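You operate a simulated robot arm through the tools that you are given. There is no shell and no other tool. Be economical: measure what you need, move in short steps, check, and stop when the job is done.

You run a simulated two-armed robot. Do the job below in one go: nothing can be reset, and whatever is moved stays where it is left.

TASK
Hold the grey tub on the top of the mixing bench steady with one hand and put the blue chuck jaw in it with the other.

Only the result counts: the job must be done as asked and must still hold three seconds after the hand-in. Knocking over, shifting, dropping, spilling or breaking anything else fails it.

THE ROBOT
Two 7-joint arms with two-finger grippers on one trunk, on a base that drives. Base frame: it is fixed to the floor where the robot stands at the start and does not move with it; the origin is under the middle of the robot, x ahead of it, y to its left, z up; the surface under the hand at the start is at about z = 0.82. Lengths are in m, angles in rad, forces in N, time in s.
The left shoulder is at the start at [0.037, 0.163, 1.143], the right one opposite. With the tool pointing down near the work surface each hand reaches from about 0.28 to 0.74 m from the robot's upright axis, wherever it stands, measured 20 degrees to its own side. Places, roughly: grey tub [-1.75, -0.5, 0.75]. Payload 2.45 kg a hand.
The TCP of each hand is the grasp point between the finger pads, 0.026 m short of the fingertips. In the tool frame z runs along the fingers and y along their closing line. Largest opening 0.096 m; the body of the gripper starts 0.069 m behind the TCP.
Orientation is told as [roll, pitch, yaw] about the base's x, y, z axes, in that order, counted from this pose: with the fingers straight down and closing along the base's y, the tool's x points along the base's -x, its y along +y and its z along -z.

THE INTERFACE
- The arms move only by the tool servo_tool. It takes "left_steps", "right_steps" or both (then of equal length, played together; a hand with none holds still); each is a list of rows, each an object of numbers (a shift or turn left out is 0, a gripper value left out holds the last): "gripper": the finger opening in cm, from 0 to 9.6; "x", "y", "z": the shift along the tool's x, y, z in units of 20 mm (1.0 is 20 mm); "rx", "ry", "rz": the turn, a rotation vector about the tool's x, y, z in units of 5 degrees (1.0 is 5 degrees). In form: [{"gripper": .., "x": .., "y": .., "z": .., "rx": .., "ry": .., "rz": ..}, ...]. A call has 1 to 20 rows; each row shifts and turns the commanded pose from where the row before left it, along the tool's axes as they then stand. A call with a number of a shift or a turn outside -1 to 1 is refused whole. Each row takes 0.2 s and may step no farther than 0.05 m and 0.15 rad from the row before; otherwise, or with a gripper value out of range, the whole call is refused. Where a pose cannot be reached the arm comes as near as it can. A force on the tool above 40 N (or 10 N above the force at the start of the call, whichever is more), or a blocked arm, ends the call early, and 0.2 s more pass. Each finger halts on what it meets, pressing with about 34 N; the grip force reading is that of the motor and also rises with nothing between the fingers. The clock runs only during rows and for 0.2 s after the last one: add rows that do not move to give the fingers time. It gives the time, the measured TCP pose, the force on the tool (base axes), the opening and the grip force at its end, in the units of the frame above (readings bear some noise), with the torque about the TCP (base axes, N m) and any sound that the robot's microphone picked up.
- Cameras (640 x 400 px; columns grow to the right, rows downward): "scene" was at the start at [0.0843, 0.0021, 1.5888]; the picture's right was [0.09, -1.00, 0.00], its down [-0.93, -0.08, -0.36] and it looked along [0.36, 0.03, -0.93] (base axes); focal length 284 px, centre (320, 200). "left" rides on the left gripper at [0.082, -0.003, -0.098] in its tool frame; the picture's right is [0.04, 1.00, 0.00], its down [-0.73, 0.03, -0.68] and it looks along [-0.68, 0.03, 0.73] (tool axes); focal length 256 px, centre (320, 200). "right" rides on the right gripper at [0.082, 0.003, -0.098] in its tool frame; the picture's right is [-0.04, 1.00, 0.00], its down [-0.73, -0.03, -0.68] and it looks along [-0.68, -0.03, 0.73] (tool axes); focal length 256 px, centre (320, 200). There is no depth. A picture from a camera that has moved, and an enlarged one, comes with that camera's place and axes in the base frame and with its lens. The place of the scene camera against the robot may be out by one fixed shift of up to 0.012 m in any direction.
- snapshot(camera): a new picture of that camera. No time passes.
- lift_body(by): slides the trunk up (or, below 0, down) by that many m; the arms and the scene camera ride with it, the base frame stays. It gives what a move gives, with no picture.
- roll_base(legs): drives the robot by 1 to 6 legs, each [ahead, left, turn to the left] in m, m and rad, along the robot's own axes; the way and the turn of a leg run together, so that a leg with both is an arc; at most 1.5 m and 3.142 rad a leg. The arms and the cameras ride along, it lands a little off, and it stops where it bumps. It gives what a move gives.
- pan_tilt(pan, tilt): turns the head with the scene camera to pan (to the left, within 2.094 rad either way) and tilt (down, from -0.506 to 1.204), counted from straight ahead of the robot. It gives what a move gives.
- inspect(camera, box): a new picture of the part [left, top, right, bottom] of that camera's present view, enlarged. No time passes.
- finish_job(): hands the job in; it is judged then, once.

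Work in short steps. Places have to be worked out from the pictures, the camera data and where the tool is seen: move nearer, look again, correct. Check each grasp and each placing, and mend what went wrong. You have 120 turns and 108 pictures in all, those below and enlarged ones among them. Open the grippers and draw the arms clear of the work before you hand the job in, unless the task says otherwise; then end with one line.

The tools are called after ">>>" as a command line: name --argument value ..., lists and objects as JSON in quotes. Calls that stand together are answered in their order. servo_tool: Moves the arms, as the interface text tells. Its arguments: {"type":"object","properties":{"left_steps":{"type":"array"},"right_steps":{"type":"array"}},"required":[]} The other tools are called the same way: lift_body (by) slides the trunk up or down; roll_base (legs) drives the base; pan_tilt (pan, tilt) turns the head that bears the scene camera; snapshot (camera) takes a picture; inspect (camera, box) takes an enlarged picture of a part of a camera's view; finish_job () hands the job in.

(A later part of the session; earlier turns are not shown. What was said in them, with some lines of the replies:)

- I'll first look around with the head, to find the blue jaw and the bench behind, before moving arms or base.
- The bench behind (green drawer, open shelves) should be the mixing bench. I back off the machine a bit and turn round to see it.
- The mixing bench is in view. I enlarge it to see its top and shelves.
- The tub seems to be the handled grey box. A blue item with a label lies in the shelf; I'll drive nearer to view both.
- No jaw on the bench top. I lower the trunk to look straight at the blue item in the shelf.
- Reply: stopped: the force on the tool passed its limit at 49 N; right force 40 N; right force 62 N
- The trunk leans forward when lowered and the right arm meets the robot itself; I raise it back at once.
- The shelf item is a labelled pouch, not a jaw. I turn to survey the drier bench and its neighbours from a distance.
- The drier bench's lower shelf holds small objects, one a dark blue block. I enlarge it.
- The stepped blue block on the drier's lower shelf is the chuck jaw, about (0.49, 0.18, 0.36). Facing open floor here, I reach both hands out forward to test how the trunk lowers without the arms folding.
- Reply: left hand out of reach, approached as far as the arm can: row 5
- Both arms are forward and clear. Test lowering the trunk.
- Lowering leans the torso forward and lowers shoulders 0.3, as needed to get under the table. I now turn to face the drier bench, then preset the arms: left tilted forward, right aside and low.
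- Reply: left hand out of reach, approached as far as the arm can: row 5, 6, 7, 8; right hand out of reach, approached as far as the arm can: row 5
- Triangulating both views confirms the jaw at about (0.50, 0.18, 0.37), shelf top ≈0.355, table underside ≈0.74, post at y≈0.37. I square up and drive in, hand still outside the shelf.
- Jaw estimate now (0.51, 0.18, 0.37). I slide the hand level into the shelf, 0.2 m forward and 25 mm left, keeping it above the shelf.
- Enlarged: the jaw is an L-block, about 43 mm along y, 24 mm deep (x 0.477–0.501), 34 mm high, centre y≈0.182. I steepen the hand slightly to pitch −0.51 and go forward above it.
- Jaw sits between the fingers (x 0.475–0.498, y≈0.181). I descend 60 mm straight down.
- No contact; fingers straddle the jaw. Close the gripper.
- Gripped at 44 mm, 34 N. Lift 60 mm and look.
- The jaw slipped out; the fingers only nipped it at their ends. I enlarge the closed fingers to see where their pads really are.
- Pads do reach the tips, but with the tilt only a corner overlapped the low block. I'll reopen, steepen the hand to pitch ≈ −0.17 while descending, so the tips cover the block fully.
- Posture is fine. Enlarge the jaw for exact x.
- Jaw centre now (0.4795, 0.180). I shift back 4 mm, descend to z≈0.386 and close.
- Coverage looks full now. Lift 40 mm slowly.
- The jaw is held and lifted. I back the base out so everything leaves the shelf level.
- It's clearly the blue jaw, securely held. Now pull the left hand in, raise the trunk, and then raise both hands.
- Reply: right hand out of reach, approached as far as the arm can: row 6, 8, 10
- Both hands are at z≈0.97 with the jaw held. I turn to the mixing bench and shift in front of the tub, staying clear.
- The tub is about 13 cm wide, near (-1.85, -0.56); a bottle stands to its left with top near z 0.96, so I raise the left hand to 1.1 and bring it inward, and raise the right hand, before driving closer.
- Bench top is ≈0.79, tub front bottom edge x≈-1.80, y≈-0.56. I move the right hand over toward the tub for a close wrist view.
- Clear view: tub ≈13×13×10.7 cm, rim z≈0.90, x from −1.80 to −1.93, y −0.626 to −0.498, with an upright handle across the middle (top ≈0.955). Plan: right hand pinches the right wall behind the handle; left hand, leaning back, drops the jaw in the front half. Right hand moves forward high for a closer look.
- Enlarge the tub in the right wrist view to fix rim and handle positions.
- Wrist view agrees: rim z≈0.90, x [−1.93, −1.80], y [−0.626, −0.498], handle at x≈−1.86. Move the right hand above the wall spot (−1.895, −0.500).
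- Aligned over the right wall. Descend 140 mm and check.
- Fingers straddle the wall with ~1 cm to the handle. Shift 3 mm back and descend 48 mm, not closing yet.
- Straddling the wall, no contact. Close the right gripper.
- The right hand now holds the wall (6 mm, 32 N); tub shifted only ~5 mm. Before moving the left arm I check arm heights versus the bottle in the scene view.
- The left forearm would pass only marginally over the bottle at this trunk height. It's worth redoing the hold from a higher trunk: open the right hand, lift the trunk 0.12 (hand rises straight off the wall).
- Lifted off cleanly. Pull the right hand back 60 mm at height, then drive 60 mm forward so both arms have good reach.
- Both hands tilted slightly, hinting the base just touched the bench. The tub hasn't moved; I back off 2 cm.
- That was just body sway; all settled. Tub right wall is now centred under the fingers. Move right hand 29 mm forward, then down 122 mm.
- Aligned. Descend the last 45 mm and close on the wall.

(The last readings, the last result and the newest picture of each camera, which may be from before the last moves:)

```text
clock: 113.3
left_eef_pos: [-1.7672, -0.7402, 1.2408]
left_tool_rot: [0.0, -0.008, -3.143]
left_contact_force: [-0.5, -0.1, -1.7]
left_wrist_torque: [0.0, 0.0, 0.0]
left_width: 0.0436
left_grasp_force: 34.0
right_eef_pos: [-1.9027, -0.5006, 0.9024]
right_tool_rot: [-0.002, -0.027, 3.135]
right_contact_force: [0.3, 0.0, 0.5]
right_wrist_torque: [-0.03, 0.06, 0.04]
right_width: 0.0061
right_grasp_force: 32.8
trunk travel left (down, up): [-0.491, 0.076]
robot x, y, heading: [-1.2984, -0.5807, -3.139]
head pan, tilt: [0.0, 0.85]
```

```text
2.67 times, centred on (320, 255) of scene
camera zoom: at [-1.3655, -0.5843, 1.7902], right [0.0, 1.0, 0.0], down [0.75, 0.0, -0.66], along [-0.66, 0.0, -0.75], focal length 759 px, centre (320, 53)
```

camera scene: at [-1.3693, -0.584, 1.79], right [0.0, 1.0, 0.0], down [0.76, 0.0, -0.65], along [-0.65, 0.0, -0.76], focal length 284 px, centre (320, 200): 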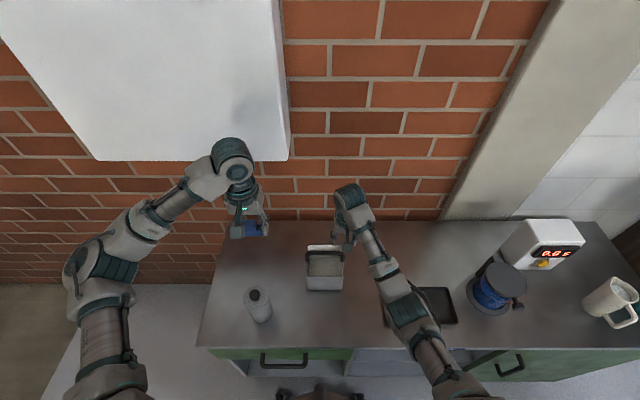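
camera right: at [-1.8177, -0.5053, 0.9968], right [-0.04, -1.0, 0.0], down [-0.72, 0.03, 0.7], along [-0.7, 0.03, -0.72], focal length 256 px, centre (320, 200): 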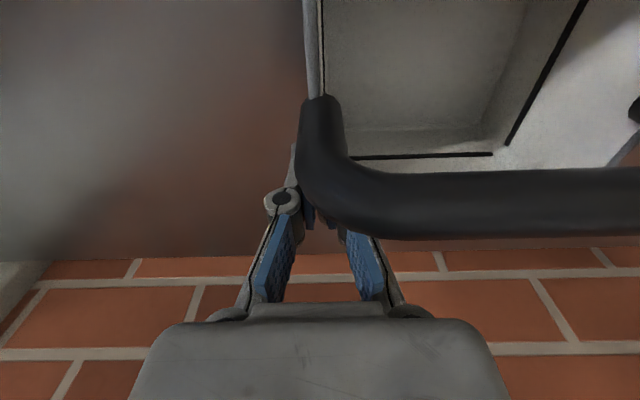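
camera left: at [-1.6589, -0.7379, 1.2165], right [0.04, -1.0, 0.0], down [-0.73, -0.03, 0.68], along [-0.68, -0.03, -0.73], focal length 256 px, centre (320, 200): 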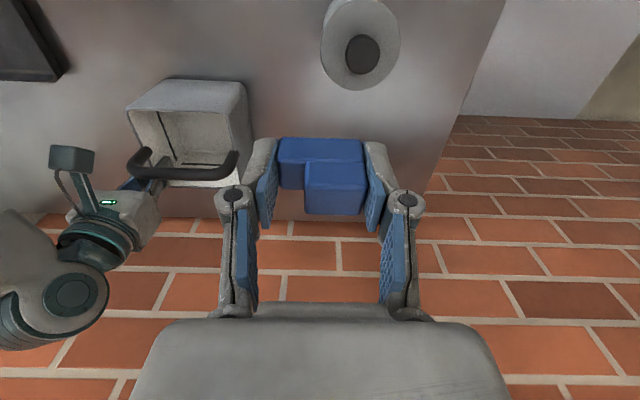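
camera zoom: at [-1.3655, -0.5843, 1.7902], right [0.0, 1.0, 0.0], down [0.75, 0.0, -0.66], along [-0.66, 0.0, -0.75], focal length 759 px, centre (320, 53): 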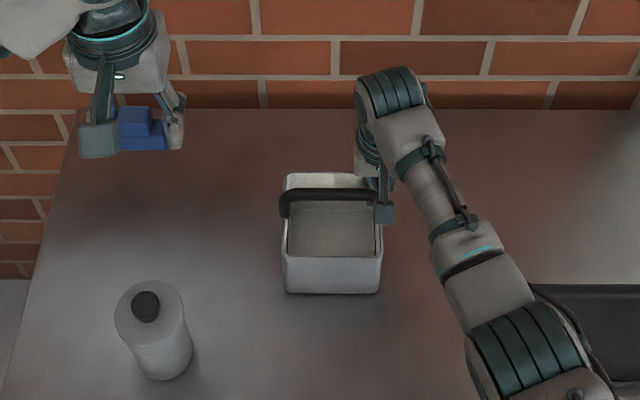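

The tub is held again (6 mm, 33 N). Now bring the left hand across in front of the tub, tilted −0.17 so the jaw is upright, staying high.

>>> servo_tool --left_steps '[{"ry": -1, "y": -0.6}, {"ry": -1, "y": -0.6}, {"y": -0.95, "x": 0.1}, {"y": -0.95, "x": 0.1}, {"y": -0.95, "x": 0.1}, {"y": -0.95, "x": 0.1}, {"y": -0.95, "x": 0.1}, {"y": -0.95, "x": 0.1}, {"y": -0.85, "x": 0.1}, {}]'

>>> snapshot --camera "left"

>>> snapshot --camera "scene"

```text
clock: 115.5
left_eef_pos: [-1.756, -0.5826, 1.238]
left_tool_rot: [0.0, -0.182, -3.141]
left_contact_force: [-0.2, 0.2, -2.1]
left_wrist_torque: [0.04, 0.04, 0.0]
left_width: 0.0434
left_grasp_force: 33.9
right_eef_pos: [-1.903, -0.4989, 0.9024]
right_tool_rot: [-0.002, -0.028, 3.136]
right_contact_force: [-0.8, 1.0, -0.6]
right_wrist_torque: [-0.01, -0.07, 0.0]
right_width: 0.0059
right_grasp_force: 32.7
trunk travel left (down, up): [-0.491, 0.076]
robot x, y, heading: [-1.2999, -0.5768, -3.142]
head pan, tilt: [0.0, 0.85]
```

```text
44 pictures are left
camera left: at [-1.6574, -0.5798, 1.3205], right [0.04, -1.0, -0.01], down [-0.6, -0.03, 0.8], along [-0.8, -0.03, -0.6], focal length 256 px, centre (320, 200)
```

left: 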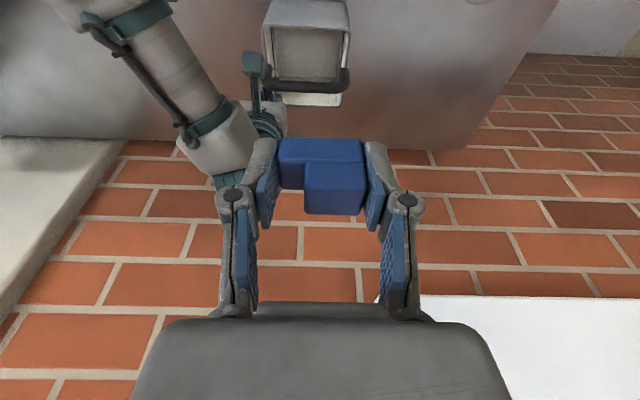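

```text
43 pictures are left
camera scene: at [-1.3657, -0.5819, 1.7902], right [0.0, 1.0, 0.0], down [0.75, 0.0, -0.66], along [-0.66, 0.0, -0.75], focal length 284 px, centre (320, 200)
```

scene: 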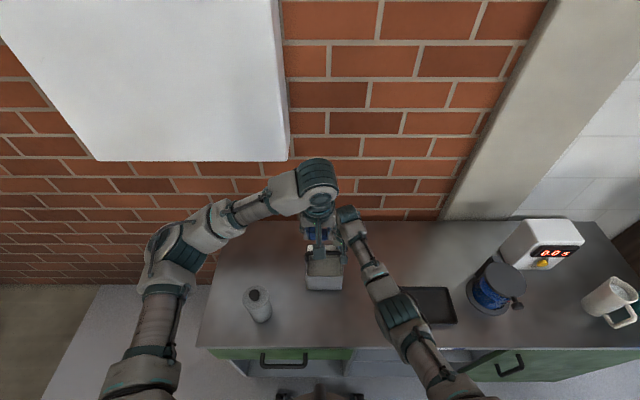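

Clear so far. Descend 0.18 m straight down in front of the tub and check.

>>> servo_tool --left_steps '[{"x": 0.18, "z": 0.98}, {"x": 0.18, "z": 0.98}, {"x": 0.18, "z": 0.98}, {"x": 0.18, "z": 0.98}, {"x": 0.18, "z": 0.98}, {"x": 0.18, "z": 0.98}, {"x": 0.18, "z": 0.98}, {"x": 0.18, "z": 0.98}, {"x": 0.18, "z": 0.98}, {}]'

>>> snapshot --camera "left"

>>> snapshot --camera "scene"

```text
clock: 117.7
left_eef_pos: [-1.7551, -0.5849, 1.0587]
left_tool_rot: [-0.002, -0.181, -3.142]
left_contact_force: [0.5, 0.1, -1.9]
left_wrist_torque: [-0.01, 0.01, 0.01]
left_width: 0.0433
left_grasp_force: 33.9
right_eef_pos: [-1.9026, -0.5003, 0.9007]
right_tool_rot: [-0.002, -0.025, 3.136]
right_contact_force: [1.1, 0.5, 0.3]
right_wrist_torque: [0.0, 0.01, 0.01]
right_width: 0.0061
right_grasp_force: 32.6
trunk travel left (down, up): [-0.491, 0.076]
robot x, y, heading: [-1.2987, -0.5795, -3.147]
head pan, tilt: [0.0, 0.85]
```

```text
42 pictures are left
camera left: at [-1.6584, -0.5821, 1.142], right [0.04, -1.0, -0.01], down [-0.6, -0.03, 0.8], along [-0.8, -0.03, -0.6], focal length 256 px, centre (320, 200)
```

left: 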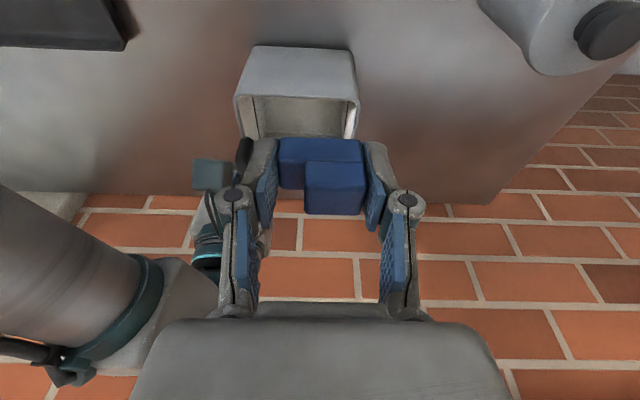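

```text
41 pictures are left
camera scene: at [-1.3655, -0.5821, 1.7902], right [0.0, 1.0, 0.0], down [0.75, 0.0, -0.66], along [-0.66, 0.0, -0.75], focal length 284 px, centre (320, 200)
```

scene: 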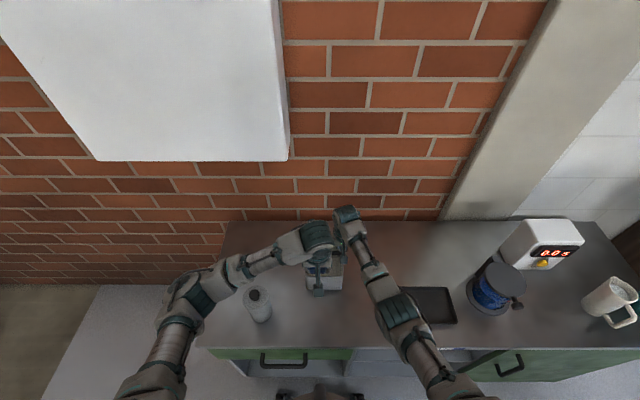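

Enlarge the scene to judge the gap between both wrists before going in.

>>> inspect --camera "scene" --box '[230, 180, 430, 330]'

>>> inspect --camera "left" --box '[180, 30, 420, 230]'

```text
2.67 times, centred on (330, 255) of scene
camera zoom: at [-1.3655, -0.5821, 1.7902], right [0.0, 1.0, 0.0], down [0.75, 0.0, -0.66], along [-0.66, 0.0, -0.75], focal length 759 px, centre (293, 53)
```

zoom: 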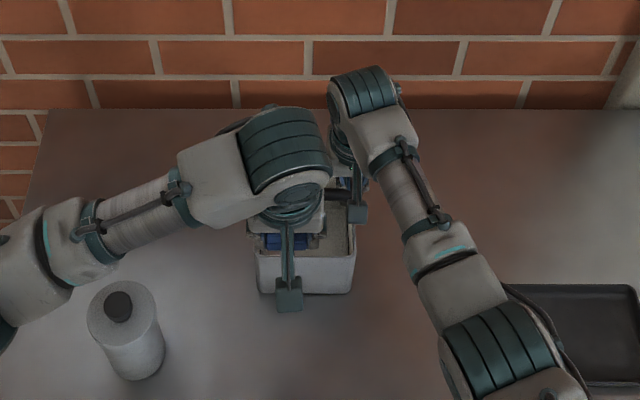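

```text
2.00 times, centred on (300, 130) of left
camera zoom: at [-1.6584, -0.5821, 1.142], right [0.04, -1.0, -0.01], down [-0.6, -0.03, 0.8], along [-0.8, -0.03, -0.6], focal length 512 px, centre (360, 340)
```

zoom: 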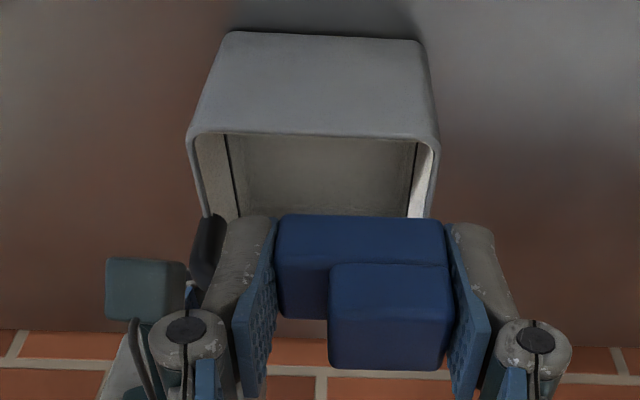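

Wrists would be close, so I lean the left hand back more (pitch ≈ −0.355) to widen the gap, then go to just above the front half: (−1.826, −0.585, 0.985).

>>> servo_tool --left_steps '[{"ry": -1}, {"ry": -1}, {"x": -0.34, "z": 0.784}, {"x": -0.34, "z": 0.784}, {"x": -0.34, "z": 0.784}, {"x": -0.34, "z": 0.784}, {"x": -0.34, "z": 0.784}, {"x": -0.34, "z": 0.784}, {}, {}]'

>>> snapshot --camera "left"

>>> inspect --camera "scene" --box '[230, 180, 430, 330]'

>>> snapshot --camera "right"

```text
clock: 119.9
left_eef_pos: [-1.8265, -0.5841, 0.9846]
left_tool_rot: [0.0, -0.356, -3.142]
left_contact_force: [-0.2, -0.6, -1.3]
left_wrist_torque: [0.02, -0.01, -0.02]
left_width: 0.0433
left_grasp_force: 34.5
right_eef_pos: [-1.9013, -0.4993, 0.9017]
right_tool_rot: [-0.002, -0.025, 3.137]
right_contact_force: [0.2, 0.6, 0.0]
right_wrist_torque: [-0.04, -0.03, 0.04]
right_width: 0.006
right_grasp_force: 32.4
trunk travel left (down, up): [-0.491, 0.076]
robot x, y, heading: [-1.2942, -0.5742, -3.139]
head pan, tilt: [0.0, 0.85]
```

```text
38 pictures are left
camera left: at [-1.7149, -0.5812, 1.049], right [0.04, -1.0, -0.01], down [-0.45, -0.03, 0.89], along [-0.89, -0.03, -0.45], focal length 256 px, centre (320, 200)
```

left: 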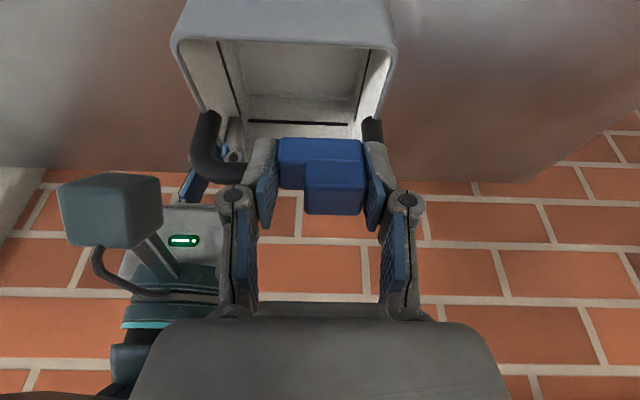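

```text
2.67 times, centred on (330, 255) of scene
camera zoom: at [-1.3655, -0.5821, 1.7902], right [0.0, 1.0, 0.0], down [0.75, 0.0, -0.66], along [-0.66, 0.0, -0.75], focal length 759 px, centre (293, 53)
```

zoom: 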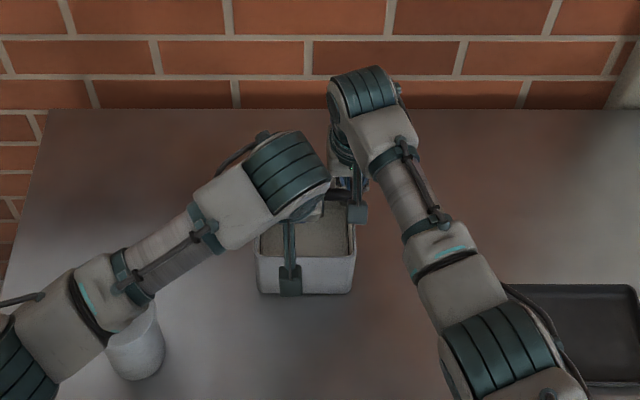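

```text
36 pictures are left
camera right: at [-1.8178, -0.5043, 0.9968], right [-0.04, -1.0, 0.0], down [-0.72, 0.03, 0.7], along [-0.7, 0.03, -0.72], focal length 256 px, centre (320, 200)
```

right: 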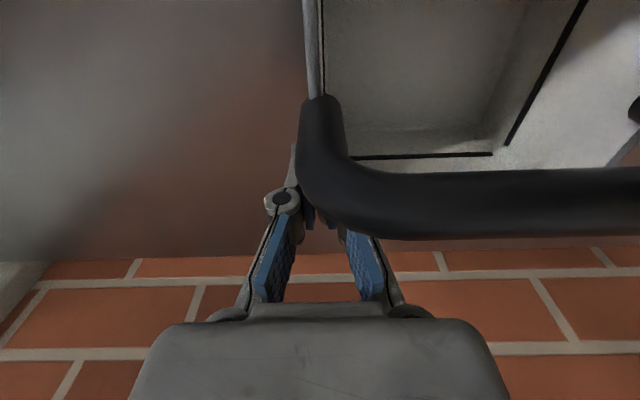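

Everything's clear: front wall inner face x≈−1.81, handle front x≈−1.852; the jaw fits between. Lower to z≈0.93, then check.

>>> servo_tool --left_steps '[{"x": 0.208, "z": 0.651, "y": -0.04}, {"x": 0.208, "z": 0.651, "y": -0.04}, {"x": 0.208, "z": 0.651, "y": -0.04}, {"x": 0.208, "z": 0.651, "y": -0.04}, {}]'

>>> snapshot --camera "left"

>>> inspect --camera "scene" --box '[230, 180, 430, 330]'

```text
clock: 121.1
left_eef_pos: [-1.8273, -0.5799, 0.9314]
left_tool_rot: [0.001, -0.355, -3.142]
left_contact_force: [-0.1, -0.8, -2.4]
left_wrist_torque: [0.01, -0.02, -0.03]
left_width: 0.0435
left_grasp_force: 33.8
right_eef_pos: [-1.9018, -0.5002, 0.9015]
right_tool_rot: [-0.003, -0.027, 3.137]
right_contact_force: [-0.2, -1.0, -0.9]
right_wrist_torque: [0.01, 0.0, -0.02]
right_width: 0.0062
right_grasp_force: 32.5
trunk travel left (down, up): [-0.491, 0.076]
robot x, y, heading: [-1.2996, -0.5774, -3.138]
head pan, tilt: [0.0, 0.85]
```

```text
35 pictures are left
camera left: at [-1.716, -0.5768, 0.9945], right [0.04, -1.0, -0.01], down [-0.45, -0.03, 0.89], along [-0.89, -0.03, -0.45], focal length 256 px, centre (320, 200)
```

left: 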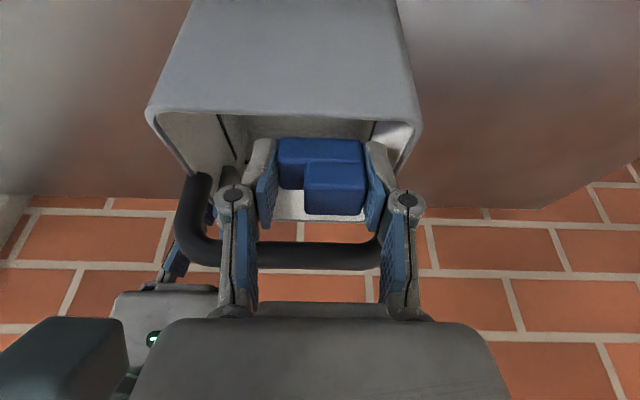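

```text
2.67 times, centred on (330, 255) of scene
camera zoom: at [-1.3653, -0.582, 1.7902], right [0.0, 1.0, 0.0], down [0.75, 0.0, -0.66], along [-0.66, 0.0, -0.75], focal length 759 px, centre (293, 53)
```

zoom: 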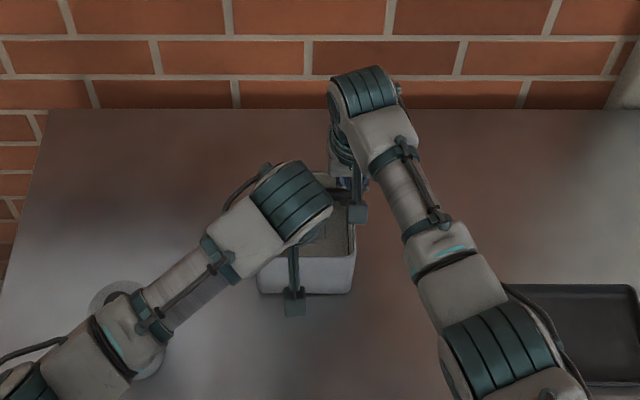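

The jaw is past the handle and entering the tub. Lower 46 mm more, 10 mm forward.

>>> servo_tool --left_steps '[{"x": 0.076, "z": 0.59}, {"x": 0.076, "z": 0.59}, {"x": 0.076, "z": 0.59}, {"x": 0.076, "z": 0.59}, {}]'

>>> snapshot --camera "left"

```text
clock: 122.3
left_eef_pos: [-1.8382, -0.5814, 0.8839]
left_tool_rot: [0.002, -0.357, -3.143]
left_contact_force: [0.1, 0.0, -1.9]
left_wrist_torque: [0.0, 0.02, 0.0]
left_width: 0.0434
left_grasp_force: 34.3
right_eef_pos: [-1.902, -0.4998, 0.9008]
right_tool_rot: [-0.001, -0.027, 3.136]
right_contact_force: [-0.3, 0.5, 0.1]
right_wrist_torque: [0.02, -0.03, -0.02]
right_width: 0.0059
right_grasp_force: 32.6
trunk travel left (down, up): [-0.491, 0.076]
robot x, y, heading: [-1.3002, -0.5773, -3.138]
head pan, tilt: [0.0, 0.85]
```

```text
33 pictures are left
camera left: at [-1.7273, -0.5779, 0.9477], right [0.04, -1.0, -0.01], down [-0.45, -0.03, 0.89], along [-0.89, -0.03, -0.45], focal length 256 px, centre (320, 200)
```

left: 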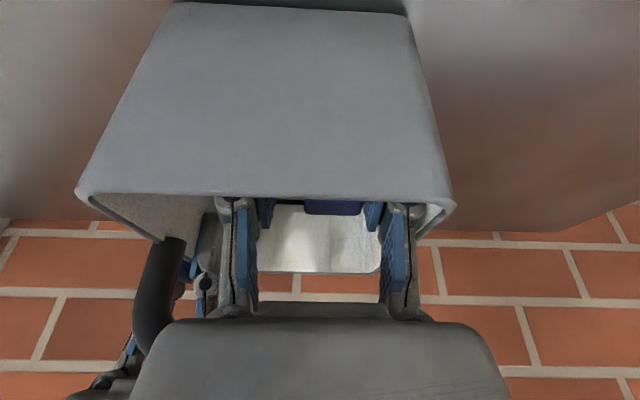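

The jaw is well inside the tub, touching nothing, with the right hand still gripping. Release gently with a small opening.

>>> servo_tool --left_steps '[{"gripper": 5.0}, {}, {"gripper": 5.3}, {}, {}]'

>>> snapshot --camera "left"

>>> snapshot --camera "right"

```text
clock: 123.5
left_eef_pos: [-1.8382, -0.5805, 0.8833]
left_tool_rot: [-0.001, -0.356, 3.141]
left_contact_force: [-1.5, 3.7, 1.3]
left_wrist_torque: [-0.14, -0.03, -0.04]
left_width: 0.0505
left_grasp_force: 0.1
right_eef_pos: [-1.9024, -0.5003, 0.9017]
right_tool_rot: [-0.001, -0.026, 3.135]
right_contact_force: [1.4, -4.7, 0.8]
right_wrist_torque: [-0.08, -0.03, -0.11]
right_width: 0.0059
right_grasp_force: 32.8
trunk travel left (down, up): [-0.491, 0.076]
robot x, y, heading: [-1.3006, -0.5738, -3.138]
head pan, tilt: [0.0, 0.85]
```

```text
32 pictures are left
camera left: at [-1.7272, -0.5776, 0.9482], right [0.04, -1.0, -0.01], down [-0.45, -0.03, 0.89], along [-0.89, -0.03, -0.45], focal length 256 px, centre (320, 200)
```

left: 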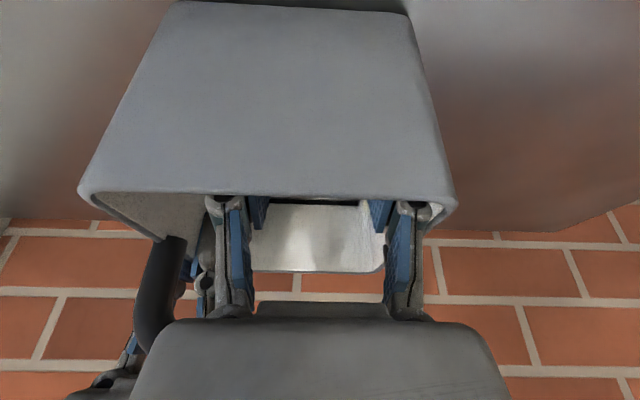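

```text
31 pictures are left
camera right: at [-1.8174, -0.5043, 0.9969], right [-0.04, -1.0, 0.0], down [-0.72, 0.03, 0.7], along [-0.7, 0.03, -0.72], focal length 256 px, centre (320, 200)
```

right: 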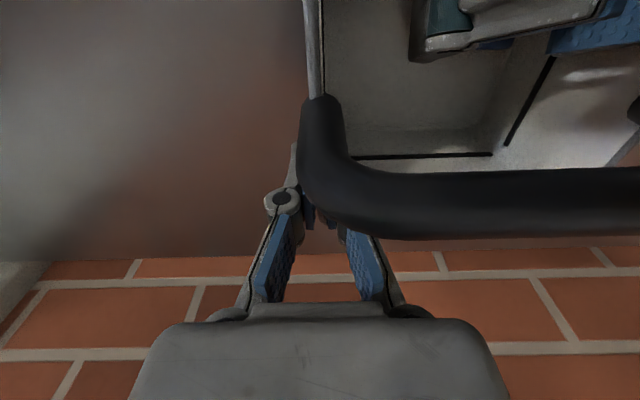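

The jaw is released; a finger touched the left wall lightly. I narrow slightly and retrace the path up and out.

>>> servo_tool --left_steps '[{"gripper": 4.6}, {}, {"x": -0.076, "z": -0.59}, {"x": -0.076, "z": -0.59}, {"x": -0.076, "z": -0.59}, {"x": -0.076, "z": -0.59}, {"x": -0.208, "z": -0.651}, {"x": -0.208, "z": -0.651}, {"x": -0.208, "z": -0.651}, {"x": -0.208, "z": -0.651}, {"x": 0.34, "z": -0.784}, {"x": 0.34, "z": -0.784}, {"x": 0.34, "z": -0.784}, {"x": 0.34, "z": -0.784}, {"x": 0.34, "z": -0.784}, {"x": 0.34, "z": -0.784}, {}]'

>>> snapshot --camera "left"

```text
clock: 127.1
left_eef_pos: [-1.7542, -0.5815, 1.0592]
left_tool_rot: [0.002, -0.359, -3.142]
left_contact_force: [0.8, 0.3, 0.4]
left_wrist_torque: [0.0, -0.02, -0.01]
left_width: 0.046
left_grasp_force: 0.0
right_eef_pos: [-1.9037, -0.5, 0.9018]
right_tool_rot: [0.002, -0.026, 3.136]
right_contact_force: [0.4, -0.5, 0.0]
right_wrist_torque: [0.0, 0.06, 0.01]
right_width: 0.0058
right_grasp_force: 32.6
trunk travel left (down, up): [-0.491, 0.076]
robot x, y, heading: [-1.2958, -0.5787, -3.139]
head pan, tilt: [0.0, 0.85]
```

```text
30 pictures are left
camera left: at [-1.6432, -0.5782, 1.123], right [0.04, -1.0, -0.01], down [-0.45, -0.03, 0.89], along [-0.89, -0.03, -0.45], focal length 256 px, centre (320, 200)
```

left: 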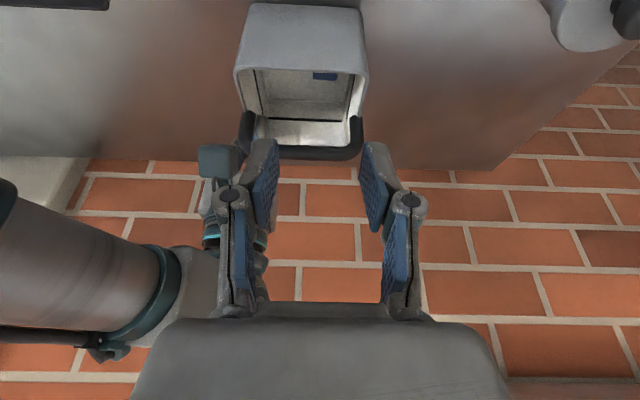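

The blue jaw lies in the tub. Now raise the left hand and move it aside to the left, well above the bottle.

>>> servo_tool --left_steps '[{"x": -0.34, "z": -0.93}, {"x": -0.34, "z": -0.93}, {"x": -0.34, "z": -0.93}, {"x": -0.34, "z": -0.93}, {"x": -0.34, "z": -0.93}, {"x": -0.34, "z": -0.93}, {"x": -0.34, "z": -0.93}, {"x": -0.34, "z": -0.93}, {"y": 1}, {"y": 1}, {"y": 1}, {"y": 1}, {"y": 1}, {"y": 1}, {"y": 1}, {"y": 1}, {}]'

>>> inspect --camera "scene" --box '[230, 180, 430, 330]'

```text
clock: 130.7
left_eef_pos: [-1.7533, -0.7432, 1.2154]
left_tool_rot: [-0.001, -0.356, -3.141]
left_contact_force: [0.3, 0.8, -0.3]
left_wrist_torque: [-0.03, 0.01, -0.01]
left_width: 0.0458
left_grasp_force: 0.1
right_eef_pos: [-1.9024, -0.5005, 0.902]
right_tool_rot: [-0.003, -0.026, 3.139]
right_contact_force: [0.9, -0.5, -0.1]
right_wrist_torque: [-0.02, 0.26, 0.06]
right_width: 0.0061
right_grasp_force: 32.5
trunk travel left (down, up): [-0.491, 0.076]
robot x, y, heading: [-1.3008, -0.5787, -3.137]
head pan, tilt: [0.0, 0.85]
```

```text
2.67 times, centred on (330, 255) of scene
camera zoom: at [-1.365, -0.5846, 1.7902], right [0.0, 1.0, 0.0], down [0.75, 0.0, -0.66], along [-0.66, 0.0, -0.75], focal length 759 px, centre (293, 53)
```

zoom: 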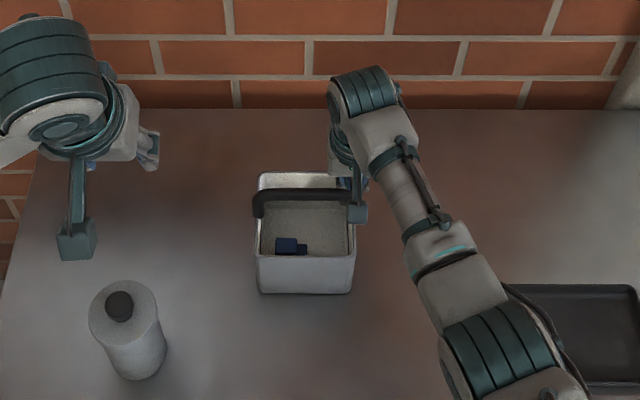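

Jaw rests on the tub floor. Open the right hand and raise it straight up clear of the handle, then withdraw it to the right.

>>> servo_tool --right_steps '[{"gripper": 4.5}, {}, {}, {"z": -0.5, "x": -0.014}, {"z": -1, "x": -0.03}, {"z": -1, "x": -0.03}, {"z": -1, "x": -0.03}, {"z": -1, "x": -0.03}, {"z": -1, "x": -0.03}, {"z": -1, "x": -0.03}, {"z": -1, "x": -0.03}, {}]'

>>> inspect --camera "scene" --box '[230, 180, 430, 330]'

```text
clock: 133.3
left_eef_pos: [-1.7533, -0.7425, 1.2166]
left_tool_rot: [0.0, -0.357, -3.14]
left_contact_force: [0.5, -0.5, -0.1]
left_wrist_torque: [-0.01, -0.01, -0.03]
left_width: 0.0461
left_grasp_force: 0.1
right_eef_pos: [-1.9018, -0.5014, 1.0518]
right_tool_rot: [-0.003, -0.024, 3.137]
right_contact_force: [0.0, -0.3, -0.1]
right_wrist_torque: [0.01, 0.03, -0.02]
right_width: 0.0452
right_grasp_force: 0.1
trunk travel left (down, up): [-0.491, 0.076]
robot x, y, heading: [-1.2992, -0.5785, -3.139]
head pan, tilt: [0.0, 0.85]
```

```text
2.67 times, centred on (330, 255) of scene
camera zoom: at [-1.365, -0.5843, 1.7903], right [0.0, 1.0, 0.0], down [0.75, 0.0, -0.66], along [-0.66, 0.0, -0.75], focal length 759 px, centre (293, 53)
```

zoom: 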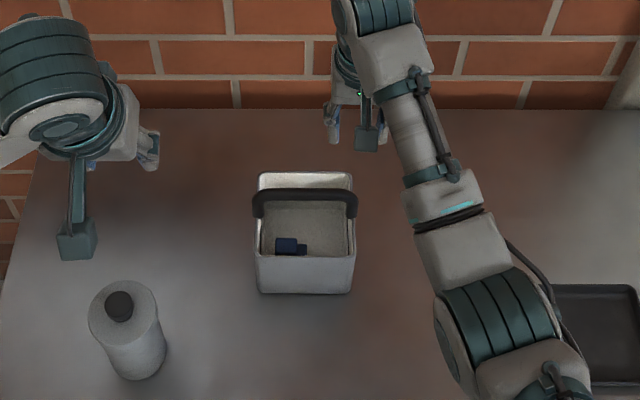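

Tub upright with the jaw inside. Open both grippers, raise the right hand further, and back the base away so both arms are clear.

>>> servo_tool --left_steps '[{"gripper": 9.6}, {}, {}, {}, {}]' --right_steps '[{"z": -1, "gripper": 9.6}, {"z": -1}, {"z": -1}, {}, {}]'

>>> roll_base --legs '[[-0.45, 0, 0]]'

>>> snapshot --camera "scene"

>>> inspect --camera "scene" --box '[240, 100, 400, 220]'

```text
clock: 134.5
left_eef_pos: [-1.7526, -0.7413, 1.2165]
left_tool_rot: [0.0, -0.358, -3.141]
left_contact_force: [0.9, 1.5, 0.0]
left_wrist_torque: [0.02, 0.0, 0.02]
left_width: 0.096
left_grasp_force: 0.1
right_eef_pos: [-1.9019, -0.5018, 1.1107]
right_tool_rot: [-0.002, -0.027, 3.137]
right_contact_force: [0.0, -0.1, 0.0]
right_wrist_torque: [-0.01, 0.02, 0.03]
right_width: 0.0961
right_grasp_force: 0.1
trunk travel left (down, up): [-0.491, 0.076]
robot x, y, heading: [-1.2949, -0.5766, -3.14]
head pan, tilt: [0.0, 0.85]
```

```text
clock: 137.2
left_eef_pos: [-1.3117, -0.7415, 1.2155]
left_tool_rot: [0.001, -0.355, -3.133]
left_contact_force: [0.4, -0.8, -0.1]
left_wrist_torque: [-0.03, -0.02, 0.01]
left_width: 0.0963
left_grasp_force: 0.0
right_eef_pos: [-1.4613, -0.5034, 1.1098]
right_tool_rot: [-0.002, -0.026, -3.139]
right_contact_force: [0.4, -0.5, 0.2]
right_wrist_torque: [-0.01, 0.01, -0.01]
right_width: 0.0962
right_grasp_force: 0.0
trunk travel left (down, up): [-0.491, 0.076]
robot x, y, heading: [-0.8566, -0.576, -3.129]
head pan, tilt: [0.0, 0.85]
```

```text
27 pictures are left
camera scene: at [-0.9257, -0.5811, 1.7901], right [-0.01, 1.0, 0.0], down [0.76, 0.01, -0.66], along [-0.66, -0.01, -0.76], focal length 284 px, centre (320, 200)
```

scene: 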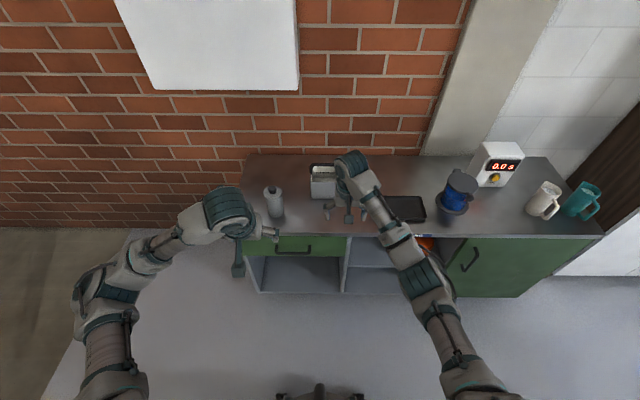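

```text
3.33 times, centred on (320, 160) of scene
camera zoom: at [-0.9257, -0.5811, 1.7901], right [-0.01, 1.0, 0.0], down [0.76, 0.01, -0.66], along [-0.66, -0.01, -0.76], focal length 948 px, centre (320, 333)
```

zoom: 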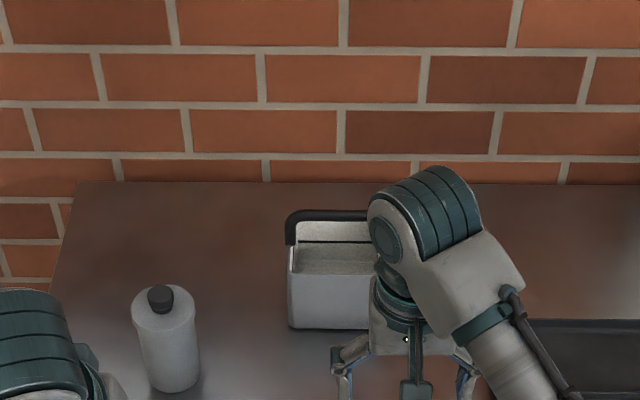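

The tub stands upright with the jaw inside, the bottle and the rest are undisturbed, and both hands are open and clear. I hand in the job.

>>> finish_job

```text
The job is handed in.
```

The blue chuck jaw is in the grey tub on the mixing bench. The right hand held the tub's wall while the left hand put the jaw in, and both arms are now open and clear.
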